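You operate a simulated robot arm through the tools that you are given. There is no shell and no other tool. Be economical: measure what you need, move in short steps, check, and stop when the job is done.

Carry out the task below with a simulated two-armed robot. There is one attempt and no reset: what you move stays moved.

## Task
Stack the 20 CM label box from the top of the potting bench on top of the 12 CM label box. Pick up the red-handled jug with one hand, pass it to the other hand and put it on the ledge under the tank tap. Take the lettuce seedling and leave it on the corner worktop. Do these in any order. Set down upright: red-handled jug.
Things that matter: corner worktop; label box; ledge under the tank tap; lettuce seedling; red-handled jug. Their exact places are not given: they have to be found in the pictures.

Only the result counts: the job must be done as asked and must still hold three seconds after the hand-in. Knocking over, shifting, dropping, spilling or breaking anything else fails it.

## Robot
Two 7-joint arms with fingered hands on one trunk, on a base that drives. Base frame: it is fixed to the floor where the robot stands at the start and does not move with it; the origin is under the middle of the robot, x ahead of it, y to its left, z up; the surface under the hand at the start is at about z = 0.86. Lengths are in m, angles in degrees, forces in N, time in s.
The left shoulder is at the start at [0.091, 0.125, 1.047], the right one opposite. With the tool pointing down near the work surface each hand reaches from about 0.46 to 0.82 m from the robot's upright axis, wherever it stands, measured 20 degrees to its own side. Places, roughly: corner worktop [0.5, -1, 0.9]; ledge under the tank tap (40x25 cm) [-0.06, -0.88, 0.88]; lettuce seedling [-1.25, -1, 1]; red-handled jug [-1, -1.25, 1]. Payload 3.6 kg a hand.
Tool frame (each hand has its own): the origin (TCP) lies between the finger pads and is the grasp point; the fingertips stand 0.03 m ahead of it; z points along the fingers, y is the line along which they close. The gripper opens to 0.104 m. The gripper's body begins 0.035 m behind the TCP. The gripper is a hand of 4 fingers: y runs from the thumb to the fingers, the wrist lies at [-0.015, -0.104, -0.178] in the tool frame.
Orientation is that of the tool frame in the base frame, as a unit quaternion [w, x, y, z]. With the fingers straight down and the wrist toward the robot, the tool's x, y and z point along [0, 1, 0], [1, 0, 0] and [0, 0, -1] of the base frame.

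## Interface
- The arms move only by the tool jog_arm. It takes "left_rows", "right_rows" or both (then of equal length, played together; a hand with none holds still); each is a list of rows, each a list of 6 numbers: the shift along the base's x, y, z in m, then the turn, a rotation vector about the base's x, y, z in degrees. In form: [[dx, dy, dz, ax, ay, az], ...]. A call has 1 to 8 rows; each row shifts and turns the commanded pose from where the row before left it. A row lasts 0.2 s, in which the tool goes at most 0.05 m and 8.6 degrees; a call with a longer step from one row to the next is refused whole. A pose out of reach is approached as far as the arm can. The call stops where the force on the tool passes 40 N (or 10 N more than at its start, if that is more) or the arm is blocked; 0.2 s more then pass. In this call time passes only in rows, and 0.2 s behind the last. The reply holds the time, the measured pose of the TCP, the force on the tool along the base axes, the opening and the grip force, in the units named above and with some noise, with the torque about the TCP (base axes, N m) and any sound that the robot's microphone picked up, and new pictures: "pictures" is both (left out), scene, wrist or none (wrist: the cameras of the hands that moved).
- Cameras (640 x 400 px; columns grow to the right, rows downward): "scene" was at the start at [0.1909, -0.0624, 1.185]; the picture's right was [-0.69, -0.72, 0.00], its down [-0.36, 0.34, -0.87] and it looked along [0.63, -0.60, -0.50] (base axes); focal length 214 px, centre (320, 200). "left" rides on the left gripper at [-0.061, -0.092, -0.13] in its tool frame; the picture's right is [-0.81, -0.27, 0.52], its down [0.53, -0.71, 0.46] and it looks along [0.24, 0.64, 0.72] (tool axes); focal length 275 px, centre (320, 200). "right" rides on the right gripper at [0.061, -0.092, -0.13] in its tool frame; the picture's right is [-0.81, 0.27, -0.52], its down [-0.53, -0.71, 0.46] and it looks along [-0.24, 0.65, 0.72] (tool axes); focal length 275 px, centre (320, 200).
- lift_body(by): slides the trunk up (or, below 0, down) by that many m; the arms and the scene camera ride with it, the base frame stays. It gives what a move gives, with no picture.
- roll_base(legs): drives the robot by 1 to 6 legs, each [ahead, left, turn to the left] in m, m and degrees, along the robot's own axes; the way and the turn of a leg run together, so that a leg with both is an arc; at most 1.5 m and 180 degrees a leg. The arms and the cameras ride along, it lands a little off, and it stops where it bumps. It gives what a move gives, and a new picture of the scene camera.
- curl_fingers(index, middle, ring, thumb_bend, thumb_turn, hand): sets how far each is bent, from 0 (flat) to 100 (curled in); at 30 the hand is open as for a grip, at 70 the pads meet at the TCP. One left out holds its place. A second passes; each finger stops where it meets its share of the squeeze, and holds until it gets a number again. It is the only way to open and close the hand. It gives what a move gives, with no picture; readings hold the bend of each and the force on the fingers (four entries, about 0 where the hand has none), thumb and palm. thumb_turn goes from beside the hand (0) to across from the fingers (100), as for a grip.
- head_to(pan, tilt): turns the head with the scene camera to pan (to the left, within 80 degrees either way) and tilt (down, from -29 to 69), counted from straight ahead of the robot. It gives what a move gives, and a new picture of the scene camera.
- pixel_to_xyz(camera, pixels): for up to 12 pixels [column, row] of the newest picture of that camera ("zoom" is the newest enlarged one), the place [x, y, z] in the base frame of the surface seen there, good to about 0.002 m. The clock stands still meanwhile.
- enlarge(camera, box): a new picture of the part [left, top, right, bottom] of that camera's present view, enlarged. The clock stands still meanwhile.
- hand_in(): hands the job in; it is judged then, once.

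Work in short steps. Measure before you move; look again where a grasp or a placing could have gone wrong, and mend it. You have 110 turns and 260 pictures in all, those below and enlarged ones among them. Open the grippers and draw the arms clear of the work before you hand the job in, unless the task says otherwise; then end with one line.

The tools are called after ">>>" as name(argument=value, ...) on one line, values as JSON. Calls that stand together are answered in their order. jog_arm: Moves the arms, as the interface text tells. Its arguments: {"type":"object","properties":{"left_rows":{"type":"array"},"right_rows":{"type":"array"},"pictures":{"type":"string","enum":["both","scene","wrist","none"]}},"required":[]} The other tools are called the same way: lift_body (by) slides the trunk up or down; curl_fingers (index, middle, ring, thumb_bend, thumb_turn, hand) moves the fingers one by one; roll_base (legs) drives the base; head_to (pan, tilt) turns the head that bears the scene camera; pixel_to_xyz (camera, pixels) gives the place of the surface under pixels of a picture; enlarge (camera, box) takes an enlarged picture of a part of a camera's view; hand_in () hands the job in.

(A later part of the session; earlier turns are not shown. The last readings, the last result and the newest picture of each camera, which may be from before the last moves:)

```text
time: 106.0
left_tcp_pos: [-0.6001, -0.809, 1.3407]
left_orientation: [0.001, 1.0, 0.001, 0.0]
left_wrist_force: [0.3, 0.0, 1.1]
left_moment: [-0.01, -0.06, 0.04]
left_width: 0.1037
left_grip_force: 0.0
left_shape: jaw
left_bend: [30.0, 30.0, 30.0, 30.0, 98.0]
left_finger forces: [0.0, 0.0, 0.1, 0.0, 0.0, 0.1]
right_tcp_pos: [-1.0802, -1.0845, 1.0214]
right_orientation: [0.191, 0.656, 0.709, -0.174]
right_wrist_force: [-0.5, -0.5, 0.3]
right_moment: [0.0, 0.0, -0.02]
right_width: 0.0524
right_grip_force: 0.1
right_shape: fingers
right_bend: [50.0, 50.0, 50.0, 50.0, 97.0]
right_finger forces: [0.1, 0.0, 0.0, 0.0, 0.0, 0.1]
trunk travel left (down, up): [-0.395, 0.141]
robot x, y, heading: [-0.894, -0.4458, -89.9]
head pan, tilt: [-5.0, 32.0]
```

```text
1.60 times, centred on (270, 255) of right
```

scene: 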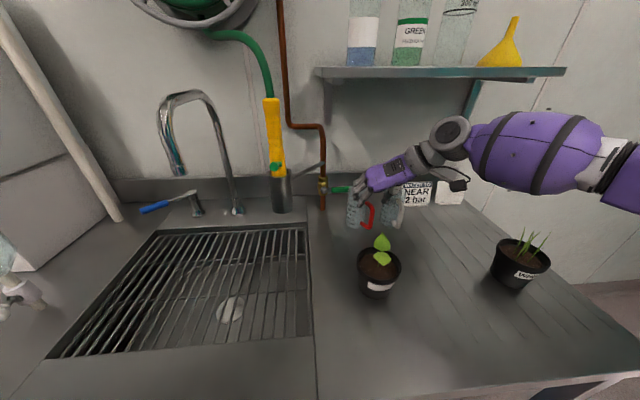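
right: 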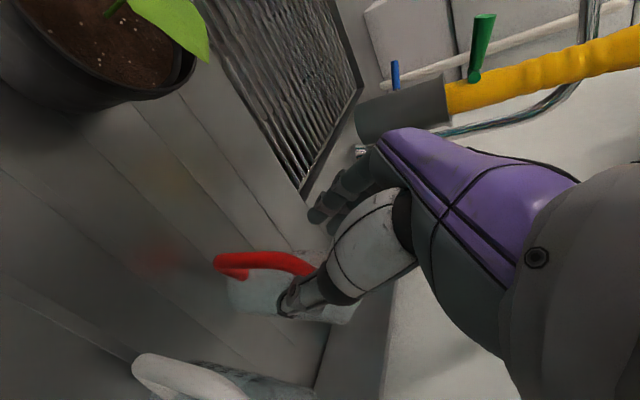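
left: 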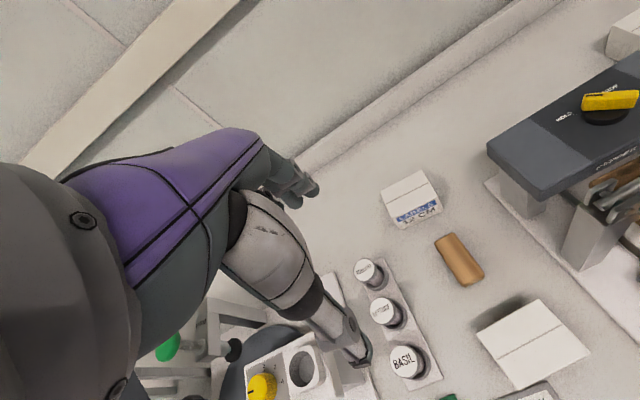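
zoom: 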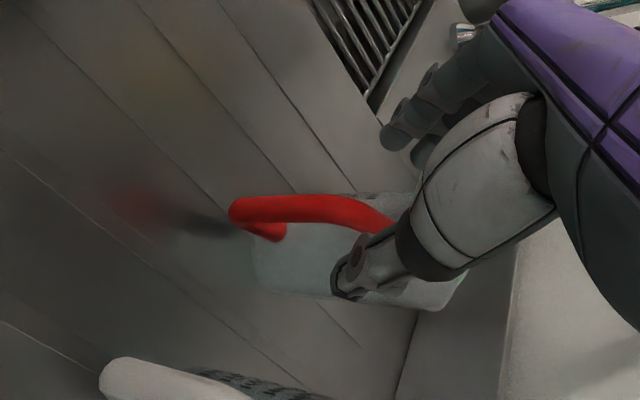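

Fingers are left of the red handle and the thumb to its right. I shift 7 mm back from the body, lower to z≈0.966 in small steps, then check.

>>> jog_arm(right_rows=[[0, 0.006, -0.015, 0, 0, 0], [0, 0, -0.02, 0, 0, 0], [0, 0, -0.02, 0, 0, 0]])

>>> enlarge(camera="scene", box=[320, 140, 440, 240])

>>> enlarge(camera="right", box=[160, 180, 400, 350])

```text
time: 106.8
left_tcp_pos: [-0.6007, -0.8086, 1.3409]
left_orientation: [0.001, 1.0, 0.001, -0.001]
left_wrist_force: [0.0, 0.1, -0.6]
left_moment: [0.01, 0.0, -0.01]
left_width: 0.1039
left_grip_force: 0.1
left_shape: jaw
left_bend: [30.0, 30.0, 30.0, 30.0, 98.0]
left_finger forces: [0.0, 0.0, 0.1, 0.0, 0.0, 0.1]
right_tcp_pos: [-1.0799, -1.0765, 0.9676]
right_orientation: [0.191, 0.656, 0.709, -0.175]
right_wrist_force: [-0.3, 0.4, -0.2]
right_moment: [0.01, -0.02, 0.0]
right_width: 0.0526
right_grip_force: 0.1
right_shape: fingers
right_bend: [50.0, 50.0, 50.0, 50.0, 97.0]
right_finger forces: [0.0, 0.0, 0.0, 0.1, 0.0, 0.0]
trunk travel left (down, up): [-0.395, 0.141]
robot x, y, heading: [-0.8971, -0.4497, -89.8]
head pan, tilt: [-5.0, 32.0]
```

scene: 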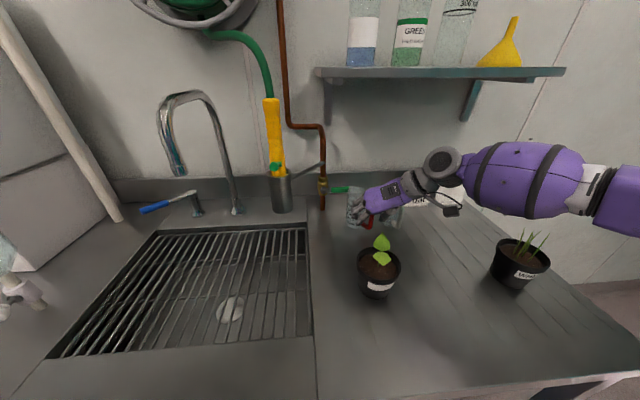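
right: 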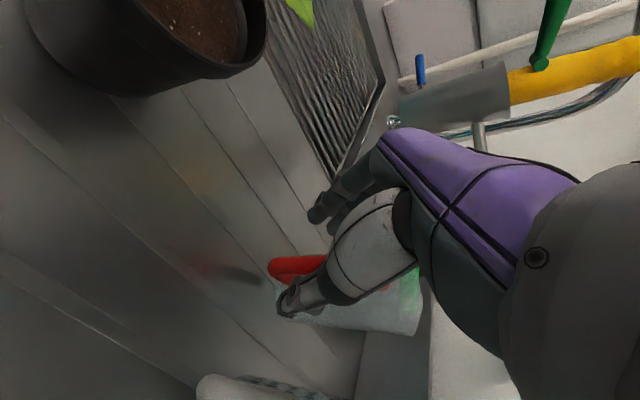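

```text
4.00 times, centred on (380, 190) of scene
```

zoom: 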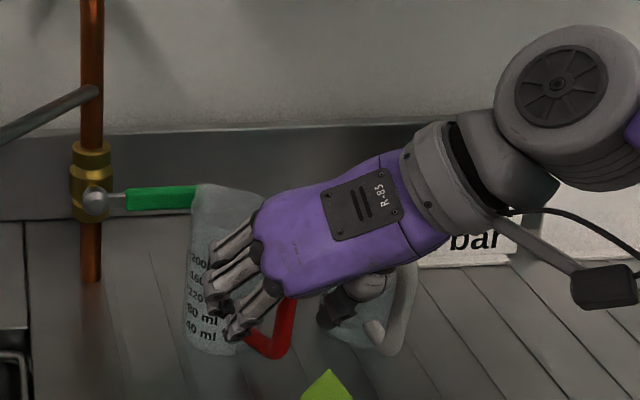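

```text
2.35 times, centred on (280, 265) of right
```

zoom: 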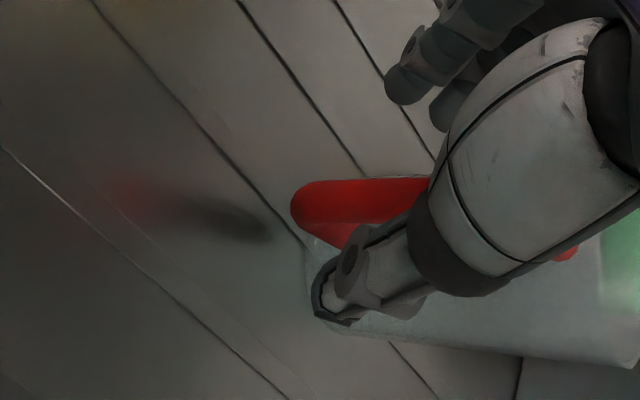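

The handle lies between fingers and thumb with no contact yet. I close the hand.

>>> curl_fingers(hand="right", index=75, middle=75, ring=75, thumb_bend=72)

>>> enlarge(camera="scene", box=[320, 140, 440, 240])

```text
time: 107.8
left_tcp_pos: [-0.6003, -0.8092, 1.3408]
left_orientation: [0.001, 1.0, 0.001, 0.0]
left_wrist_force: [-1.1, -0.2, -0.4]
left_moment: [-0.02, -0.01, -0.02]
left_width: 0.104
left_grip_force: 0.0
left_shape: jaw
left_bend: [30.0, 30.0, 30.0, 30.0, 98.0]
left_finger forces: [0.1, 0.0, 0.1, 0.1, 0.0, 0.0]
right_tcp_pos: [-1.0799, -1.0769, 0.9686]
right_orientation: [0.19, 0.656, 0.709, -0.175]
right_wrist_force: [-0.4, 0.0, -0.2]
right_moment: [0.02, 0.04, 0.01]
right_width: 0.0001
right_grip_force: 0.1
right_shape: fingers
right_bend: [75.0, 75.0, 75.0, 69.0, 97.0]
right_finger forces: [0.0, 0.1, 0.0, 0.0, 0.1, 0.0]
trunk travel left (down, up): [-0.395, 0.141]
robot x, y, heading: [-0.897, -0.4487, -89.9]
head pan, tilt: [-5.0, 32.0]
```

```text
4.00 times, centred on (380, 190) of scene
```

zoom: 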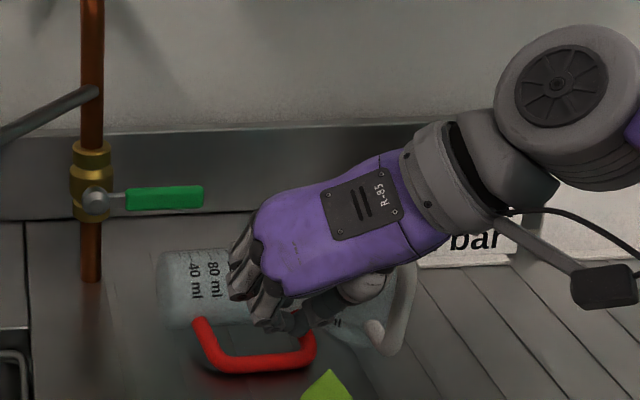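

The handle slipped out and the jug tipped onto its side to the left. I open the hand slowly, lift away and look at how it lies.

>>> curl_fingers(hand="right", index=50, middle=50, ring=50, thumb_bend=50)

>>> jog_arm(right_rows=[[0, 0.003, 0.02, 0, 0, 0], [0, 0.003, 0.03, 0, 0, 0], [0, 0.01, 0.04, 0, 0, 0], [-0.02, 0.02, 0.03, 0, 0, 0], [-0.03, 0.03, 0, 0, 0, 0], [-0.03, 0.03, 0, 0, 0, 0]])

>>> enlarge(camera="scene", box=[300, 150, 440, 270])

```text
time: 108.8
left_tcp_pos: [-0.6, -0.809, 1.3412]
left_orientation: [0.0, 1.0, 0.001, 0.0]
left_wrist_force: [0.2, -0.7, 0.1]
left_moment: [-0.03, 0.01, -0.01]
left_width: 0.1035
left_grip_force: 0.1
left_shape: jaw
left_bend: [30.0, 30.0, 30.0, 30.0, 98.0]
left_finger forces: [0.0, 0.1, 0.1, 0.1, 0.0, 0.0]
right_tcp_pos: [-1.0794, -1.0767, 0.9677]
right_orientation: [0.189, 0.657, 0.708, -0.176]
right_wrist_force: [0.1, 0.3, 0.2]
right_moment: [0.01, -0.02, -0.04]
right_width: 0.0516
right_grip_force: 0.1
right_shape: fingers
right_bend: [50.0, 50.0, 50.0, 50.0, 97.0]
right_finger forces: [0.1, 0.0, 0.0, 0.0, 0.0, 0.0]
trunk travel left (down, up): [-0.395, 0.141]
robot x, y, heading: [-0.8975, -0.4478, -89.7]
head pan, tilt: [-5.0, 32.0]
```

```text
time: 110.2
left_tcp_pos: [-0.601, -0.8077, 1.3416]
left_orientation: [0.001, 1.0, 0.0, -0.001]
left_wrist_force: [-0.8, 0.7, -0.2]
left_moment: [-0.03, 0.0, 0.03]
left_width: 0.1035
left_grip_force: 0.1
left_shape: jaw
left_bend: [30.0, 30.0, 30.0, 30.0, 98.0]
left_finger forces: [0.1, 0.0, 0.0, 0.0, 0.0, 0.0]
right_tcp_pos: [-1.1609, -0.9809, 1.0881]
right_orientation: [0.192, 0.657, 0.708, -0.176]
right_wrist_force: [-1.0, 0.1, 0.0]
right_moment: [-0.02, 0.0, -0.04]
right_width: 0.0516
right_grip_force: 0.1
right_shape: fingers
right_bend: [50.0, 50.0, 50.0, 50.0, 97.0]
right_finger forces: [0.1, 0.0, 0.0, 0.0, 0.0, 0.0]
trunk travel left (down, up): [-0.395, 0.141]
robot x, y, heading: [-0.8955, -0.4505, -89.6]
head pan, tilt: [-5.0, 32.0]
```

scene: 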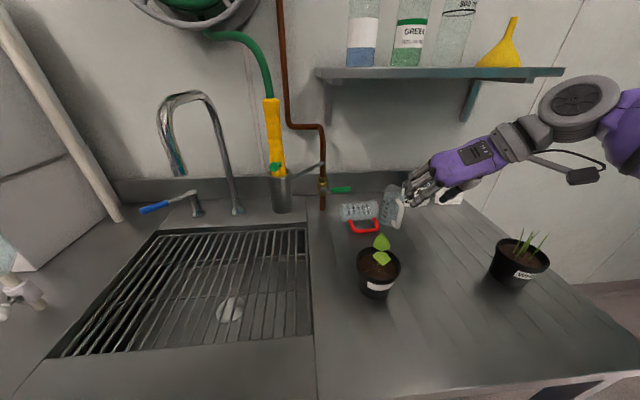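
right: 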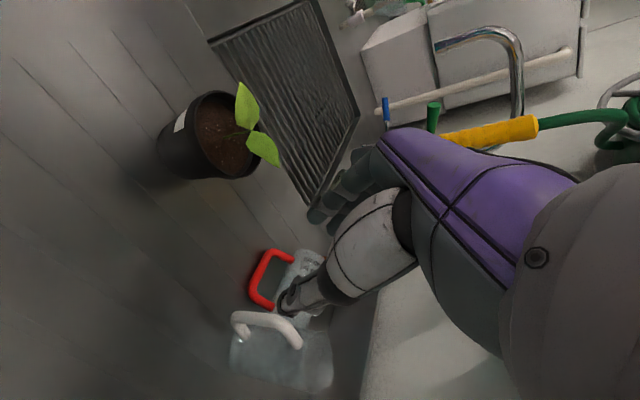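

```text
3.33 times, centred on (370, 210) of scene
```

zoom: 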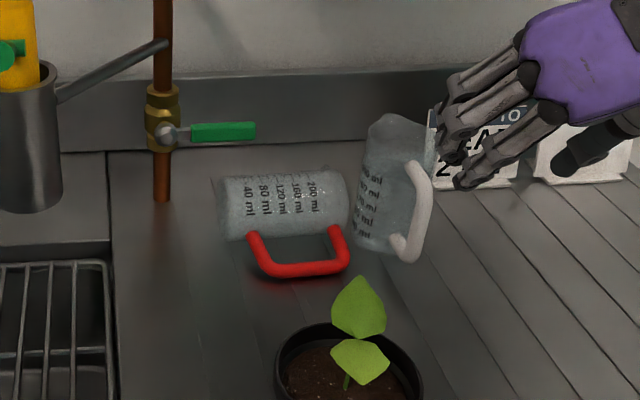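

The jug lies along x with its bottom to the left and its handle toward the robot; the white jug still stands. I measure the fallen jug, the lever and the white jug.

>>> pixel_to_xyz(camera="zoom", pixels=[[255, 240], [268, 272], [300, 270], [345, 262], [335, 232], [222, 190], [232, 238], [250, 176], [345, 185], [300, 200], [255, 130], [380, 245]])

>>> pixel_to_xyz(camera="right", pixels=[[256, 270], [272, 252], [290, 257], [265, 302], [305, 260], [320, 255], [290, 275], [300, 290], [262, 320], [300, 345]])

```text
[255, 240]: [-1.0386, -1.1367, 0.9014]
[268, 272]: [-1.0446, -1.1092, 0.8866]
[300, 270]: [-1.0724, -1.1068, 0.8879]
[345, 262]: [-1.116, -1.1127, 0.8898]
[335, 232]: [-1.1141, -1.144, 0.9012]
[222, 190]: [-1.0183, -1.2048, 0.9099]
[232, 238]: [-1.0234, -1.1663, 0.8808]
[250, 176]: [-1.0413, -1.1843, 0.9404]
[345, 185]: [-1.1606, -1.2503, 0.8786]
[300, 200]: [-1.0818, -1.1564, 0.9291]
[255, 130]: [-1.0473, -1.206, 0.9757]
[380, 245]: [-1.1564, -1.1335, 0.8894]
```

```text
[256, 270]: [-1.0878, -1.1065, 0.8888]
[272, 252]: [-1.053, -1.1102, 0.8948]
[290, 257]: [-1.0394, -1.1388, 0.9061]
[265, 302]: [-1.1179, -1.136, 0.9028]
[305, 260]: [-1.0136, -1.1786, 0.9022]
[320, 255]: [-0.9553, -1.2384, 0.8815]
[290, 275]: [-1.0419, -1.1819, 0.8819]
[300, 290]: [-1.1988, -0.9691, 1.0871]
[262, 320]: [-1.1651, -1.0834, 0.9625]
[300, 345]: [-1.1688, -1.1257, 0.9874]
```

The jug is recoverable. Its axis lies at y≈-1.175, with the handle bar low at (-1.08,-1.107,0.888), but the lever hangs above its back. I'll use the left hand with one finger to hook the handle and drag it forward, so first I retract the right hand and bring the left hand into range.

>>> jog_arm(right_rows=[[0, 0.03, 0.03, 0, 0, 0], [0, 0.035, 0.03, 0, 0, 0], [0, 0.035, 0.03, 0, 0, 0], [0, 0.035, 0.03, 0, 0, 0], [0, 0.035, 0.02, 0, 0, 0], [0, 0.035, 0.02, 0, 0, 0]], pictures="none")

>>> curl_fingers(hand="left", index=95, middle=45, ring=95, thumb_bend=90)

>>> roll_base(legs=[[-0.12, 0, -0.4], [0, -0.36, 0]])

```text
time: 111.6
left_tcp_pos: [-0.6007, -0.8072, 1.3409]
left_orientation: [0.001, 1.0, 0.001, -0.001]
left_wrist_force: [-0.3, -0.4, -0.6]
left_moment: [0.0, -0.01, -0.04]
left_width: 0.1034
left_grip_force: 0.0
left_shape: jaw
left_bend: [30.0, 30.0, 30.0, 30.0, 98.0]
left_finger forces: [0.0, 0.1, 0.1, 0.0, 0.0, 0.0]
right_tcp_pos: [-1.1598, -0.7754, 1.2481]
right_orientation: [0.191, 0.657, 0.708, -0.176]
right_wrist_force: [-0.1, -0.7, 1.1]
right_moment: [0.0, -0.03, 0.01]
right_width: 0.0515
right_grip_force: 0.1
right_shape: fingers
right_bend: [50.0, 50.0, 50.0, 50.0, 97.0]
right_finger forces: [0.1, 0.1, 0.0, 0.0, 0.0, 0.0]
trunk travel left (down, up): [-0.395, 0.141]
robot x, y, heading: [-0.8999, -0.4466, -90.1]
head pan, tilt: [-5.0, 32.0]
```

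```text
time: 112.6
left_tcp_pos: [-0.6007, -0.8089, 1.3414]
left_orientation: [0.001, 1.0, 0.002, -0.001]
left_wrist_force: [-0.2, -0.2, -0.4]
left_moment: [-0.03, -0.04, 0.03]
left_width: 0.0
left_grip_force: 0.0
left_shape: fingers
left_bend: [80.0, 45.0, 95.0, 81.0, 97.0]
left_finger forces: [0.1, 0.0, 0.0, 0.0, 0.0, 0.1]
right_tcp_pos: [-1.1606, -0.7764, 1.248]
right_orientation: [0.191, 0.657, 0.709, -0.175]
right_wrist_force: [-0.1, -0.2, 0.1]
right_moment: [0.0, -0.03, -0.01]
right_width: 0.0518
right_grip_force: 0.1
right_shape: fingers
right_bend: [50.0, 50.0, 50.0, 50.0, 97.0]
right_finger forces: [0.0, 0.0, 0.1, 0.1, 0.0, 0.0]
trunk travel left (down, up): [-0.395, 0.141]
robot x, y, heading: [-0.8967, -0.4499, -89.5]
head pan, tilt: [-5.0, 32.0]
```

```text
time: 117.1
left_tcp_pos: [-0.959, -0.6886, 1.3416]
left_orientation: [0.001, 1.0, -0.004, -0.001]
left_wrist_force: [-1.1, 1.3, -0.5]
left_moment: [-0.02, -0.01, -0.02]
left_width: 0.0
left_grip_force: 0.1
left_shape: fingers
left_bend: [83.0, 45.0, 95.0, 83.0, 97.0]
left_finger forces: [0.0, 0.0, 0.0, 0.0, 0.1, 0.0]
right_tcp_pos: [-1.5195, -0.651, 1.2475]
right_orientation: [0.189, 0.661, 0.705, -0.177]
right_wrist_force: [0.1, -0.2, 0.0]
right_moment: [0.0, -0.01, -0.03]
right_width: 0.0519
right_grip_force: 0.0
right_shape: fingers
right_bend: [50.0, 50.0, 50.0, 50.0, 97.0]
right_finger forces: [0.0, 0.1, 0.0, 0.1, 0.1, 0.0]
trunk travel left (down, up): [-0.395, 0.141]
robot x, y, heading: [-1.2512, -0.3238, -90.5]
head pan, tilt: [-5.0, 32.0]
```

scene: 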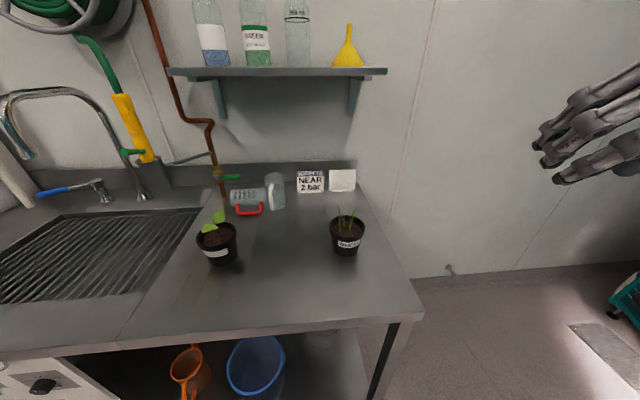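

The thumb would sit too low between, so I set it back to 30 and keep index and ring curled. Then I enlarge the view of the jug.

>>> curl_fingers(hand="left", thumb_bend=28, index=95, ring=95)

>>> head_to(pan=15, tilt=40)

>>> enlarge(camera="scene", box=[260, 90, 420, 190])

```text
time: 118.1
left_tcp_pos: [-0.9596, -0.6889, 1.3416]
left_orientation: [0.001, 1.0, -0.004, -0.001]
left_wrist_force: [0.1, 0.2, 1.0]
left_moment: [-0.01, -0.02, -0.01]
left_width: 0.0553
left_grip_force: 0.1
left_shape: fingers
left_bend: [95.0, 45.0, 95.0, 28.0, 97.0]
left_finger forces: [0.0, 0.0, 0.1, 0.1, 0.0, 0.1]
right_tcp_pos: [-1.5195, -0.6514, 1.2474]
right_orientation: [0.19, 0.66, 0.705, -0.177]
right_wrist_force: [-0.1, 0.2, 0.1]
right_moment: [0.02, -0.02, 0.01]
right_width: 0.0518
right_grip_force: 0.0
right_shape: fingers
right_bend: [50.0, 50.0, 50.0, 50.0, 97.0]
right_finger forces: [0.1, 0.1, 0.1, 0.1, 0.0, 0.0]
trunk travel left (down, up): [-0.395, 0.141]
robot x, y, heading: [-1.2534, -0.3271, -90.2]
head pan, tilt: [-5.0, 32.0]
```

```text
time: 119.0
left_tcp_pos: [-0.9595, -0.6879, 1.3412]
left_orientation: [0.001, 1.0, -0.005, -0.001]
left_wrist_force: [-0.4, 0.5, 0.2]
left_moment: [0.0, -0.02, 0.0]
left_width: 0.0551
left_grip_force: 0.0
left_shape: fingers
left_bend: [95.0, 45.0, 95.0, 28.0, 97.0]
left_finger forces: [0.2, 0.0, 0.0, 0.0, 0.0, 0.0]
right_tcp_pos: [-1.5198, -0.6527, 1.2479]
right_orientation: [0.19, 0.66, 0.705, -0.177]
right_wrist_force: [-0.4, 0.4, 0.6]
right_moment: [0.01, -0.02, 0.01]
right_width: 0.0515
right_grip_force: 0.0
right_shape: fingers
right_bend: [50.0, 50.0, 50.0, 50.0, 97.0]
right_finger forces: [0.0, 0.1, 0.0, 0.0, 0.0, 0.0]
trunk travel left (down, up): [-0.395, 0.141]
robot x, y, heading: [-1.2539, -0.3281, -90.3]
head pan, tilt: [15.0, 40.0]
```

scene: 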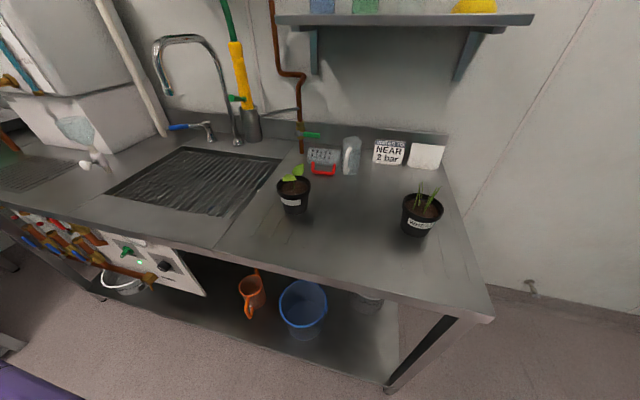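

```text
4.00 times, centred on (340, 140) of scene
```

zoom: 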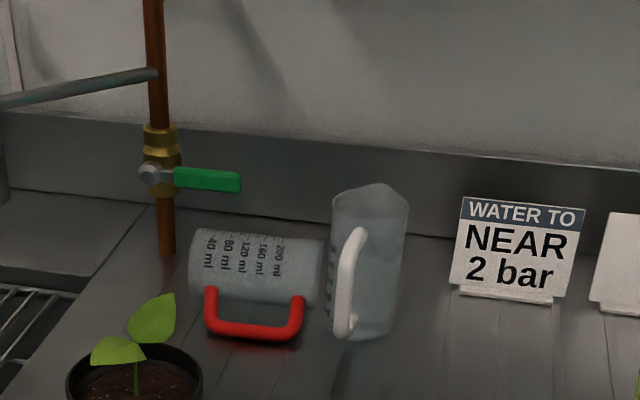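

I drive forward 0.12 and bring the left hand over the handle loop, staying high over the plant.

>>> roll_base(legs=[[0.12, 0, 0.2]])

>>> jog_arm(left_rows=[[-0.015, -0.02, -0.04, 0, 0, 0], [-0.015, -0.02, -0.04, 0, 0, 0], [-0.015, -0.03, -0.03, 0, 0, 0], [-0.015, -0.035, -0.03, 0, 0, 0], [-0.015, -0.04, -0.025, 0, 0, 0], [-0.015, -0.04, -0.025, 0, 0, 0], [-0.015, -0.045, -0.015, 0, 0, 0], [-0.012, -0.045, -0.01, 0, 0, 0]])

```text
time: 120.2
left_tcp_pos: [-0.9586, -0.8074, 1.34]
left_orientation: [0.0, 1.0, -0.002, -0.001]
left_wrist_force: [-0.3, 0.0, 0.4]
left_moment: [0.04, -0.01, 0.04]
left_width: 0.0554
left_grip_force: 0.0
left_shape: fingers
left_bend: [95.0, 45.0, 95.0, 28.0, 97.0]
left_finger forces: [0.0, 0.0, 0.1, 0.0, 0.1, 0.0]
right_tcp_pos: [-1.518, -0.7721, 1.248]
right_orientation: [0.19, 0.658, 0.707, -0.176]
right_wrist_force: [-0.2, -0.3, 0.1]
right_moment: [0.0, 0.03, -0.02]
right_width: 0.0517
right_grip_force: 0.1
right_shape: fingers
right_bend: [50.0, 50.0, 50.0, 50.0, 97.0]
right_finger forces: [0.1, 0.0, 0.1, 0.0, 0.0, 0.0]
trunk travel left (down, up): [-0.395, 0.141]
robot x, y, heading: [-1.2555, -0.4453, -90.1]
head pan, tilt: [15.0, 40.0]
```

scene: 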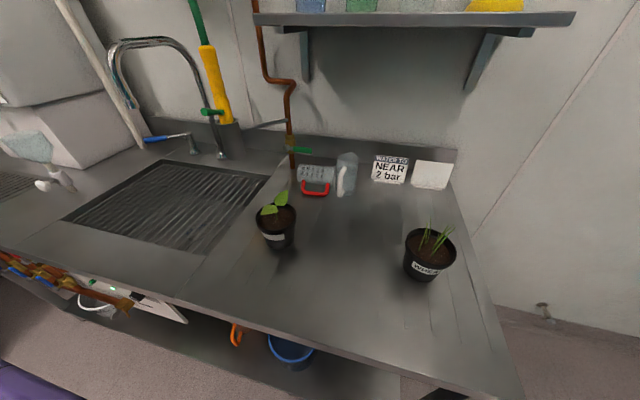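

```text
time: 122.0
left_tcp_pos: [-1.0765, -1.0845, 1.1255]
left_orientation: [0.001, 1.0, -0.001, -0.001]
left_wrist_force: [0.3, 0.6, 1.1]
left_moment: [0.03, -0.03, 0.0]
left_width: 0.0552
left_grip_force: 0.1
left_shape: fingers
left_bend: [95.0, 45.0, 95.0, 28.0, 97.0]
left_finger forces: [0.0, 0.0, 0.1, 0.1, 0.0, 0.1]
right_tcp_pos: [-1.5188, -0.7722, 1.2468]
right_orientation: [0.191, 0.658, 0.707, -0.175]
right_wrist_force: [-0.2, -0.3, -0.5]
right_moment: [0.02, -0.03, -0.01]
right_width: 0.0517
right_grip_force: 0.1
right_shape: fingers
right_bend: [50.0, 50.0, 50.0, 50.0, 97.0]
right_finger forces: [0.0, 0.0, 0.0, 0.0, 0.0, 0.1]
trunk travel left (down, up): [-0.395, 0.141]
robot x, y, heading: [-1.2502, -0.4456, -90.2]
head pan, tilt: [15.0, 40.0]
```

scene: 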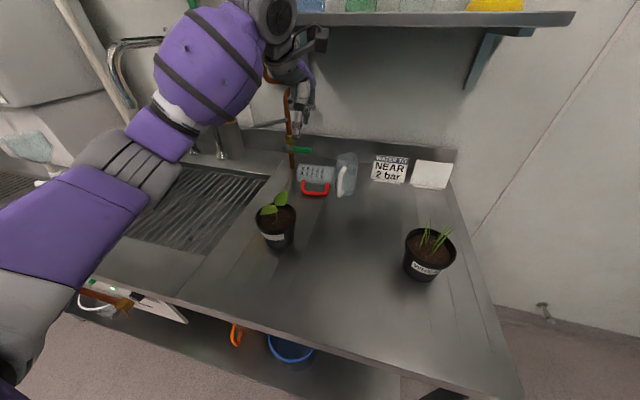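
left: 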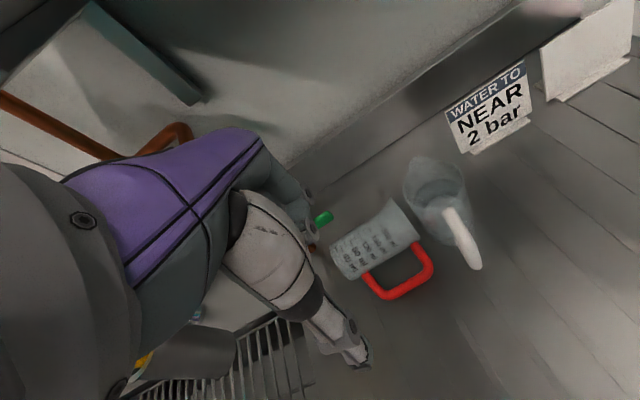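

The left camera now sees the fallen jug clearly at (375,240) with its handle at (400,275). I measure it for the hooking move.

>>> pixel_to_xyz(camera="left", pixels=[[368, 278], [412, 246], [382, 297], [432, 268], [405, 288], [395, 268], [333, 250], [348, 275], [390, 205], [415, 238], [360, 220], [408, 205]])

>>> enlarge(camera="left", box=[290, 140, 500, 300])

```text
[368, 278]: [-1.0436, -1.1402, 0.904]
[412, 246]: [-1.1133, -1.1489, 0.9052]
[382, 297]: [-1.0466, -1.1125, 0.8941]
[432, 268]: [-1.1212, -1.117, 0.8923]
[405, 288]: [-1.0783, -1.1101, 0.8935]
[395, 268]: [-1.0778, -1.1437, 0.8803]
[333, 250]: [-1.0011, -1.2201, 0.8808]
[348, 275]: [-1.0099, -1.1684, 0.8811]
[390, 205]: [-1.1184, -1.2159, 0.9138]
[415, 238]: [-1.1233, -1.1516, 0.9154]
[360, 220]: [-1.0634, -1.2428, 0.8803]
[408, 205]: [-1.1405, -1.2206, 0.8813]
```

```text
2.50 times, centred on (395, 220) of left
```

zoom: 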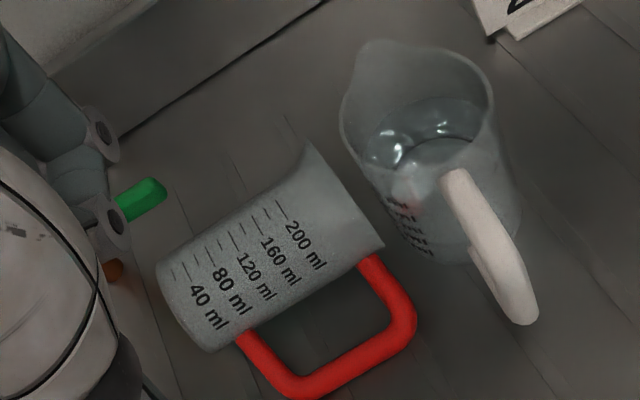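

The white jug holds water, so I stay clear of it; there is a gap between the jugs. I lower the hooking finger toward the loop, stopping at z≈0.965 to look.

>>> jog_arm(left_rows=[[-0.001, -0.008, -0.04, 0, 0, 0], [0, -0.009, -0.04, 0, 0, 0], [0, 0, -0.04, 0, 0, 0], [0, 0, -0.04, 0, 0, 0]])

>>> enlarge(camera="scene", box=[250, 110, 410, 230])

>>> enlarge(camera="left", box=[270, 120, 510, 380])

```text
time: 123.0
left_tcp_pos: [-1.0765, -1.0981, 0.967]
left_orientation: [0.001, 1.0, -0.001, -0.001]
left_wrist_force: [0.4, 0.4, 0.4]
left_moment: [-0.01, -0.04, -0.01]
left_width: 0.0551
left_grip_force: 0.1
left_shape: fingers
left_bend: [95.0, 45.0, 95.0, 28.0, 97.0]
left_finger forces: [0.0, 0.0, 0.0, 0.0, 0.0, 0.0]
right_tcp_pos: [-1.5189, -0.7737, 1.2473]
right_orientation: [0.19, 0.659, 0.707, -0.176]
right_wrist_force: [0.1, 0.6, 0.2]
right_moment: [0.03, 0.01, 0.0]
right_width: 0.0519
right_grip_force: 0.0
right_shape: fingers
right_bend: [50.0, 50.0, 50.0, 50.0, 97.0]
right_finger forces: [0.0, 0.1, 0.1, 0.1, 0.0, 0.1]
trunk travel left (down, up): [-0.395, 0.141]
robot x, y, heading: [-1.2532, -0.4476, -90.0]
head pan, tilt: [15.0, 40.0]
```

scene: 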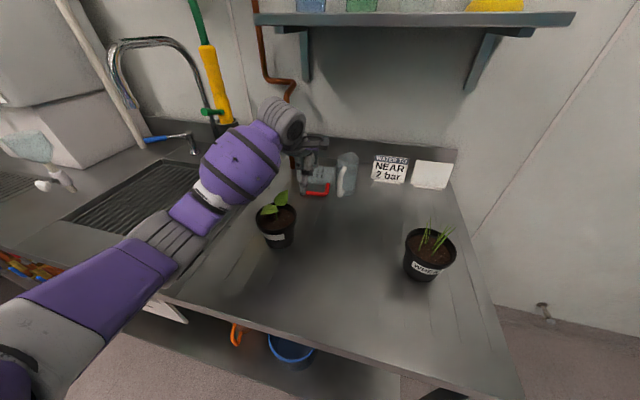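
left: 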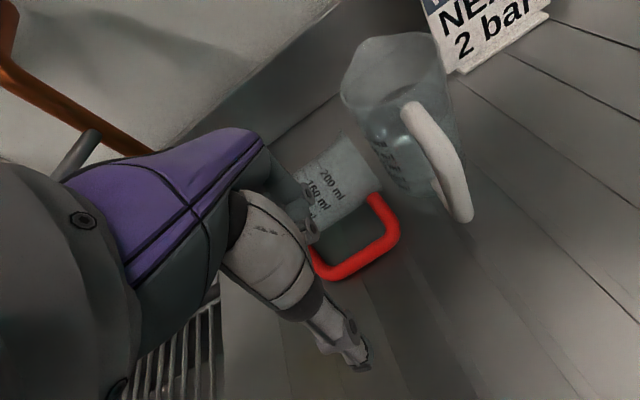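

```text
3.33 times, centred on (330, 170) of scene
```

zoom: 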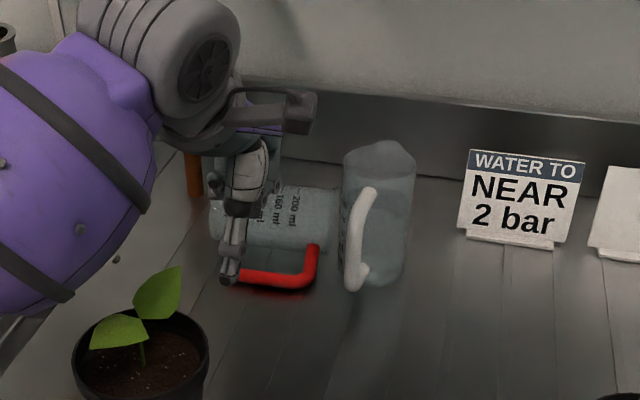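

```text
1.54 times, centred on (390, 250) of left
```

zoom: 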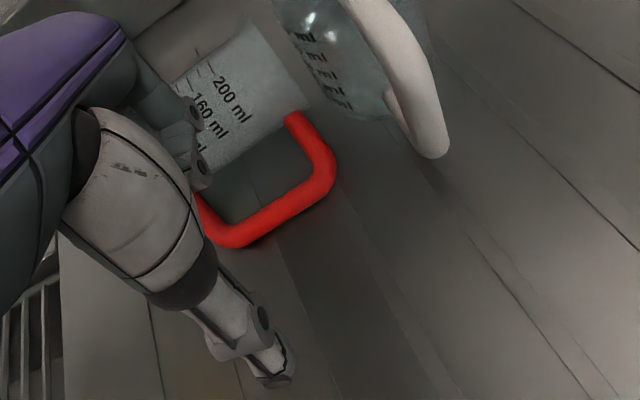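

I measure the thumb tip and visible finger knuckles to calibrate where the middle finger is.

>>> pixel_to_xyz(camera="zoom", pixels=[[275, 375], [262, 320], [200, 172], [195, 105], [215, 155], [170, 140]])

>>> enlarge(camera="left", box=[270, 160, 350, 280])

```text
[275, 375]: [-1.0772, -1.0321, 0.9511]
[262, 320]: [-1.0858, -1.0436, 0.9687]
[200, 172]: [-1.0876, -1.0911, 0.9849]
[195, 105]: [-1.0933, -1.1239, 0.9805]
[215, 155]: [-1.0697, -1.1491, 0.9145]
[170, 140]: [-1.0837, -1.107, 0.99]
```

```text
3.33 times, centred on (310, 220) of left
```

zoom: 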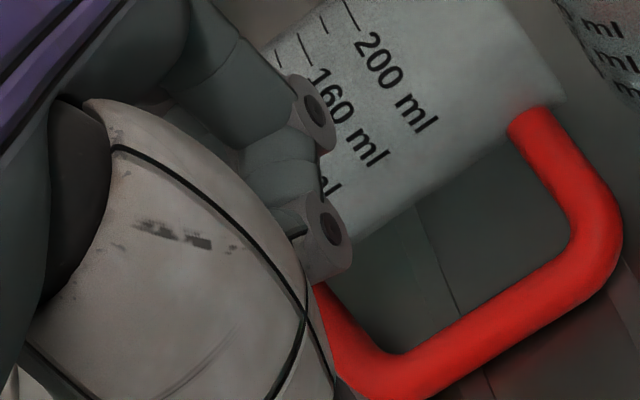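

The near finger seems to sit slightly off the TCP, so I shift 14 mm to the right, which suits either case, and lower in small steps.

>>> jog_arm(left_rows=[[-0.012, -0.003, 0, 0, 0, 0], [0, 0, -0.015, 0, 0, 0], [0, 0, -0.012, 0, 0, 0]], pictures="wrist")

>>> enlarge(camera="scene", box=[270, 140, 390, 220])

```text
time: 123.8
left_tcp_pos: [-1.087, -1.1023, 0.9382]
left_orientation: [0.0, 1.0, -0.002, 0.0]
left_wrist_force: [0.5, 0.2, -0.2]
left_moment: [-0.02, -0.02, -0.01]
left_width: 0.0553
left_grip_force: 0.4
left_shape: fingers
left_bend: [95.0, 45.0, 95.0, 28.0, 97.0]
left_finger forces: [0.0, 0.2, 0.1, 0.1, 0.0, 0.1]
right_tcp_pos: [-1.5186, -0.7722, 1.2476]
right_orientation: [0.191, 0.658, 0.707, -0.176]
right_wrist_force: [0.0, -0.7, 0.6]
right_moment: [-0.02, 0.0, -0.01]
right_width: 0.052
right_grip_force: 0.0
right_shape: fingers
right_bend: [50.0, 50.0, 50.0, 50.0, 97.0]
right_finger forces: [0.0, 0.0, 0.1, 0.0, 0.1, 0.1]
trunk travel left (down, up): [-0.395, 0.141]
robot x, y, heading: [-1.2532, -0.4461, -90.2]
head pan, tilt: [15.0, 40.0]
```

left: 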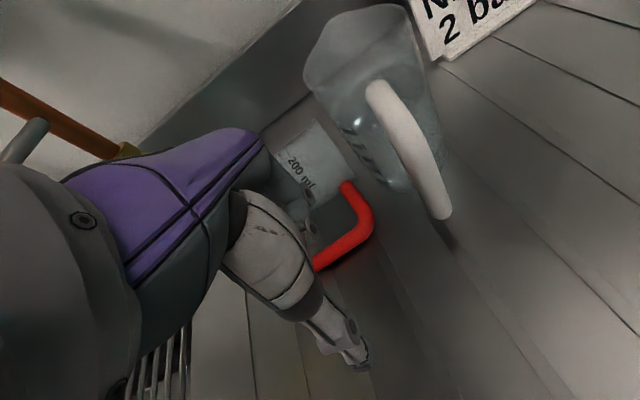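

```text
5.00 times, centred on (330, 180) of scene
```

zoom: 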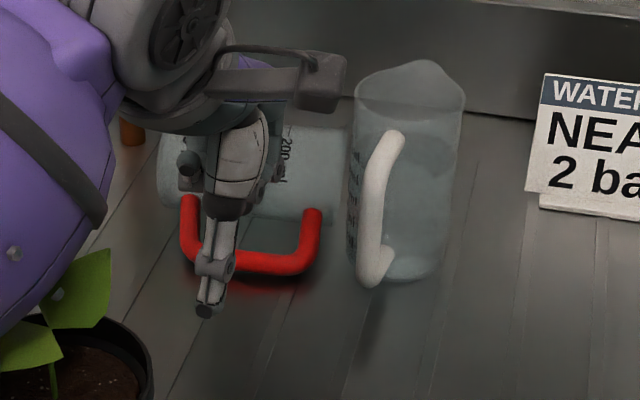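

No contact yet. I lower the last 2 cm in 3 small steps.

>>> jog_arm(left_rows=[[0, 0, -0.008, 0, 0, 0], [0, 0, -0.007, 0, 0, 0], [0, 0, -0.005, 0, 0, 0]], pictures="wrist")

>>> enlarge(camera="scene", box=[270, 140, 390, 220])

```text
time: 124.6
left_tcp_pos: [-1.0894, -1.1029, 0.919]
left_orientation: [0.002, 1.0, -0.002, -0.001]
left_wrist_force: [0.7, -0.6, 0.4]
left_moment: [0.01, 0.03, -0.01]
left_width: 0.0553
left_grip_force: 0.1
left_shape: fingers
left_bend: [95.0, 45.0, 95.0, 28.0, 97.0]
left_finger forces: [0.0, 0.3, 0.0, 0.1, 0.0, 0.0]
right_tcp_pos: [-1.5177, -0.7733, 1.2472]
right_orientation: [0.19, 0.658, 0.707, -0.177]
right_wrist_force: [-0.2, 0.9, -0.5]
right_moment: [-0.02, -0.02, 0.02]
right_width: 0.0519
right_grip_force: 0.0
right_shape: fingers
right_bend: [50.0, 50.0, 50.0, 50.0, 97.0]
right_finger forces: [0.0, 0.1, 0.0, 0.1, 0.1, 0.0]
trunk travel left (down, up): [-0.395, 0.141]
robot x, y, heading: [-1.2557, -0.4474, -90.2]
head pan, tilt: [15.0, 40.0]
```

left: 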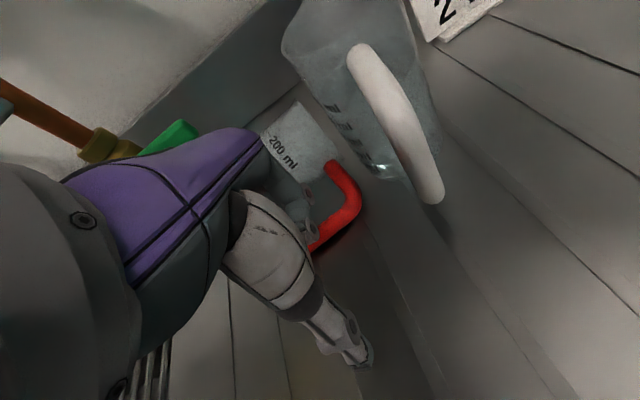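

```text
5.00 times, centred on (330, 180) of scene
```

zoom: 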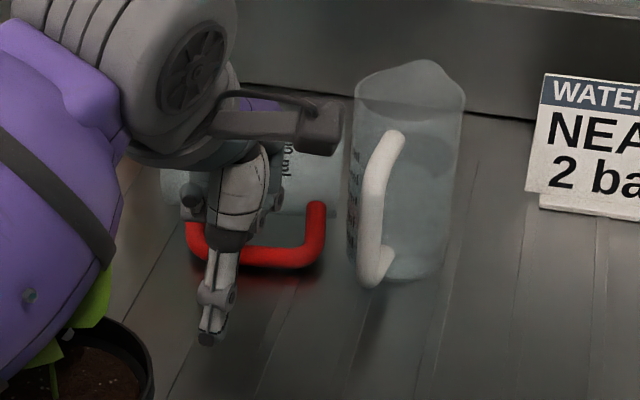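

The finger is down inside the loop. I drag gently toward the robot and slightly left, 2.5 cm first, and check.

>>> jog_arm(left_rows=[[0.003, 0.008, 0, 0, 0, 0], [0.003, 0.008, 0, 0, 0, 0], [0.003, 0.01, 0, 0, 0, 0], [0.003, 0.01, 0, 0, 0, 0]], pictures="wrist")

>>> enlarge(camera="scene", box=[260, 130, 400, 230])

>>> pixel_to_xyz(camera="zoom", pixels=[[60, 220], [90, 190], [110, 150], [130, 120], [60, 290], [300, 215], [290, 270], [300, 190]])

```text
time: 125.6
left_tcp_pos: [-1.0757, -1.0654, 0.9198]
left_orientation: [0.002, 1.0, -0.001, -0.001]
left_wrist_force: [-0.6, -0.3, -1.0]
left_moment: [0.0, 0.04, -0.02]
left_width: 0.0555
left_grip_force: 0.1
left_shape: fingers
left_bend: [95.0, 45.0, 95.0, 28.0, 97.0]
left_finger forces: [0.1, 0.3, 0.0, 0.0, 0.0, 0.0]
right_tcp_pos: [-1.5179, -0.7711, 1.2473]
right_orientation: [0.19, 0.658, 0.707, -0.175]
right_wrist_force: [-0.1, 0.1, 0.6]
right_moment: [0.01, -0.04, -0.04]
right_width: 0.0518
right_grip_force: 0.1
right_shape: fingers
right_bend: [50.0, 50.0, 50.0, 50.0, 97.0]
right_finger forces: [0.0, 0.0, 0.1, 0.0, 0.1, 0.1]
trunk travel left (down, up): [-0.395, 0.141]
robot x, y, heading: [-1.2546, -0.4431, -90.2]
head pan, tilt: [15.0, 40.0]
```

left: 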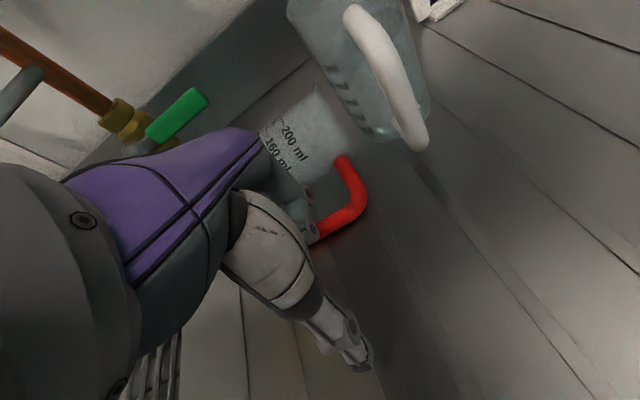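

```text
4.00 times, centred on (330, 180) of scene
```

zoom: 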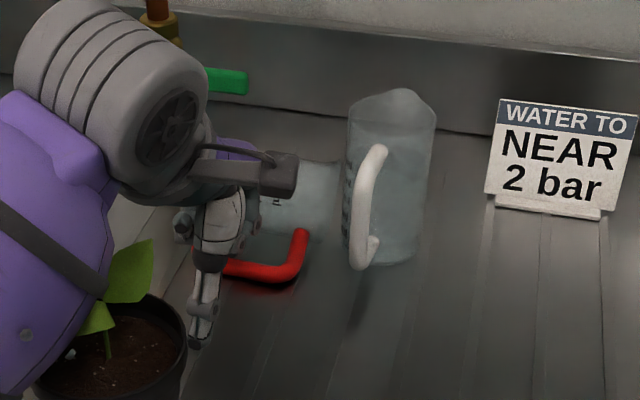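

```text
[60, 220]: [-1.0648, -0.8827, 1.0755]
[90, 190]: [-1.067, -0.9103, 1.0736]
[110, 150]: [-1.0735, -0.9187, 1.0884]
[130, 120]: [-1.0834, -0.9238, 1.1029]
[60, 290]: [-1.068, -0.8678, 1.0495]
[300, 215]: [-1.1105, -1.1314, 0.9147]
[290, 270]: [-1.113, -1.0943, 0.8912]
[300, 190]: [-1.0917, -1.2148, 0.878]
```

The jug follows the finger (bar now at y≈-1.094). The forearm is close over the plant's leaf, so I lift the trunk 0.12, which also lifts the finger out, before I go on.

>>> lift_body(by=0.12)

>>> head_to(pan=15, tilt=45)

>>> enlarge(camera="left", box=[250, 120, 490, 340])

```text
time: 127.1
left_tcp_pos: [-1.0756, -1.067, 1.0384]
left_orientation: [-0.001, 1.0, -0.002, 0.0]
left_wrist_force: [0.0, -0.6, 0.4]
left_moment: [0.02, 0.03, -0.01]
left_width: 0.0552
left_grip_force: 0.1
left_shape: fingers
left_bend: [95.0, 45.0, 95.0, 28.0, 97.0]
left_finger forces: [0.0, 0.0, 0.1, 0.0, 0.0, 0.0]
right_tcp_pos: [-1.5186, -0.7724, 1.3677]
right_orientation: [0.19, 0.658, 0.707, -0.176]
right_wrist_force: [1.0, 1.0, 0.1]
right_moment: [-0.03, 0.01, 0.0]
right_width: 0.0517
right_grip_force: 0.0
right_shape: fingers
right_bend: [50.0, 50.0, 50.0, 50.0, 97.0]
right_finger forces: [0.0, 0.0, 0.1, 0.0, 0.1, 0.0]
trunk travel left (down, up): [-0.515, 0.021]
robot x, y, heading: [-1.2567, -0.4488, -90.3]
head pan, tilt: [15.0, 40.0]
```

```text
time: 127.8
left_tcp_pos: [-1.0762, -1.065, 1.0395]
left_orientation: [0.001, 1.0, -0.001, -0.001]
left_wrist_force: [0.2, -0.7, 0.1]
left_moment: [0.0, -0.02, 0.03]
left_width: 0.0551
left_grip_force: 0.1
left_shape: fingers
left_bend: [95.0, 45.0, 95.0, 28.0, 97.0]
left_finger forces: [0.0, 0.0, 0.0, 0.0, 0.1, 0.0]
right_tcp_pos: [-1.5181, -0.7714, 1.3677]
right_orientation: [0.19, 0.658, 0.707, -0.176]
right_wrist_force: [0.5, -0.7, -0.8]
right_moment: [-0.01, -0.01, -0.03]
right_width: 0.0515
right_grip_force: 0.0
right_shape: fingers
right_bend: [50.0, 50.0, 50.0, 50.0, 97.0]
right_finger forces: [0.1, 0.0, 0.1, 0.0, 0.0, 0.0]
trunk travel left (down, up): [-0.515, 0.021]
robot x, y, heading: [-1.254, -0.4441, -90.1]
head pan, tilt: [15.0, 45.0]
```

scene: 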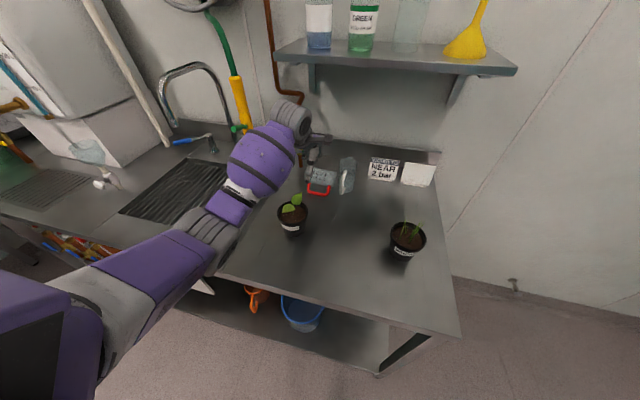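

```text
1.82 times, centred on (370, 230) of left
```

zoom: 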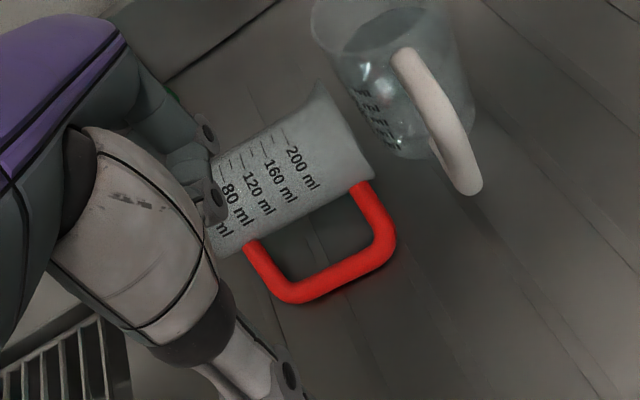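

The view is clear. I measure the jug's current pose.

>>> pixel_to_xyz(camera="zoom", pixels=[[252, 248], [362, 188], [285, 290], [385, 250], [335, 270], [372, 165], [318, 90], [240, 250], [290, 180], [300, 245], [190, 110], [210, 195]])

```text
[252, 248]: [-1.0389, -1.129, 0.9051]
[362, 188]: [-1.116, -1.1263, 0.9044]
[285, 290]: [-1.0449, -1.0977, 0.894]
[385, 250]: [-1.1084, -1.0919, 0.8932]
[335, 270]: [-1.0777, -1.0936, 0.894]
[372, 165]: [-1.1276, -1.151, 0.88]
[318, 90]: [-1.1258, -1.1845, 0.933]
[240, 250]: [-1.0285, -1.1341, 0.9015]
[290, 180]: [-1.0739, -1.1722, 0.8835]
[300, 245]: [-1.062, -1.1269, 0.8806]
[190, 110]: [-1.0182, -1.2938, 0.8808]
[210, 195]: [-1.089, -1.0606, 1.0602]
```

I curl the thumb in a bit (55) to clear the pot behind, re-enter the loop and drag 3.5 cm more.

>>> curl_fingers(hand="left", thumb_bend=52)

>>> jog_arm(left_rows=[[-0.002, -0.008, -0.03, 0, 0, 0], [0, -0.003, -0.04, 0, 0, 0], [0, 0, -0.03, 0, 0, 0], [0, 0, -0.015, 0, 0, 0], [0, 0, -0.006, 0, 0, 0]], pictures="wrist")

>>> enlarge(camera="scene", box=[250, 120, 410, 240])

```text
time: 128.8
left_tcp_pos: [-1.0761, -1.0659, 1.0398]
left_orientation: [0.001, 1.0, -0.002, -0.001]
left_wrist_force: [0.2, -0.4, 0.8]
left_moment: [0.02, 0.0, 0.02]
left_width: 0.0442
left_grip_force: 0.0
left_shape: fingers
left_bend: [95.0, 45.0, 95.0, 52.0, 97.0]
left_finger forces: [0.0, 0.0, 0.1, 0.0, 0.0, 0.0]
right_tcp_pos: [-1.5177, -0.772, 1.3672]
right_orientation: [0.19, 0.659, 0.706, -0.175]
right_wrist_force: [1.1, 0.0, 0.5]
right_moment: [-0.02, -0.02, -0.01]
right_width: 0.0518
right_grip_force: 0.1
right_shape: fingers
right_bend: [50.0, 50.0, 50.0, 50.0, 97.0]
right_finger forces: [0.0, 0.0, 0.0, 0.0, 0.1, 0.0]
trunk travel left (down, up): [-0.515, 0.021]
robot x, y, heading: [-1.2525, -0.4467, -90.2]
head pan, tilt: [15.0, 45.0]
```

```text
time: 130.0
left_tcp_pos: [-1.0781, -1.0768, 0.9169]
left_orientation: [0.001, 1.0, -0.001, -0.001]
left_wrist_force: [0.5, 0.0, 0.1]
left_moment: [0.01, 0.0, 0.0]
left_width: 0.044
left_grip_force: 0.3
left_shape: fingers
left_bend: [95.0, 45.0, 95.0, 52.0, 97.0]
left_finger forces: [0.0, 0.3, 0.1, 0.1, 0.1, 0.0]
right_tcp_pos: [-1.5185, -0.7722, 1.3678]
right_orientation: [0.19, 0.658, 0.707, -0.176]
right_wrist_force: [0.5, 0.2, 0.1]
right_moment: [-0.02, -0.03, 0.02]
right_width: 0.0517
right_grip_force: 0.1
right_shape: fingers
right_bend: [50.0, 50.0, 50.0, 50.0, 97.0]
right_finger forces: [0.0, 0.0, 0.0, 0.1, 0.0, 0.1]
trunk travel left (down, up): [-0.515, 0.021]
robot x, y, heading: [-1.2492, -0.4458, -90.1]
head pan, tilt: [15.0, 45.0]
```

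left: 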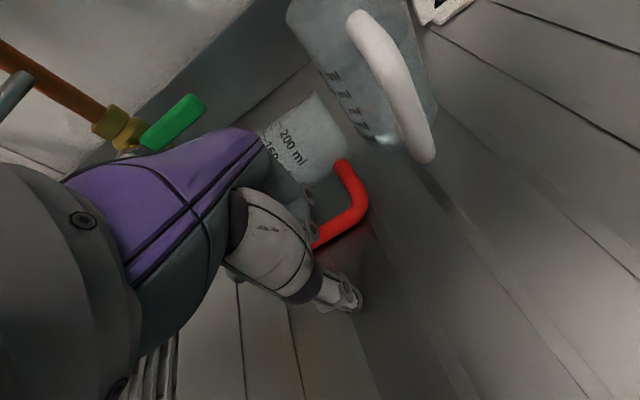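

```text
3.33 times, centred on (330, 180) of scene
```

zoom: 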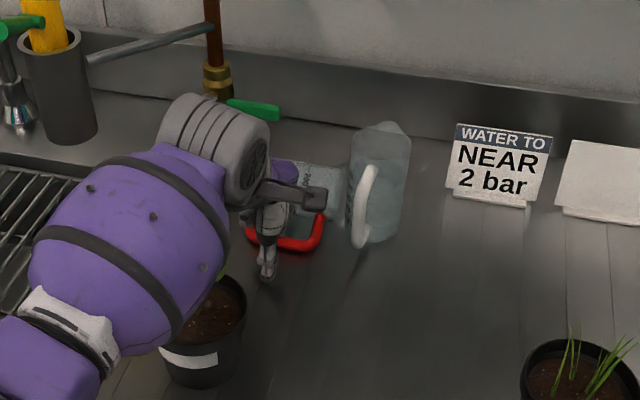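

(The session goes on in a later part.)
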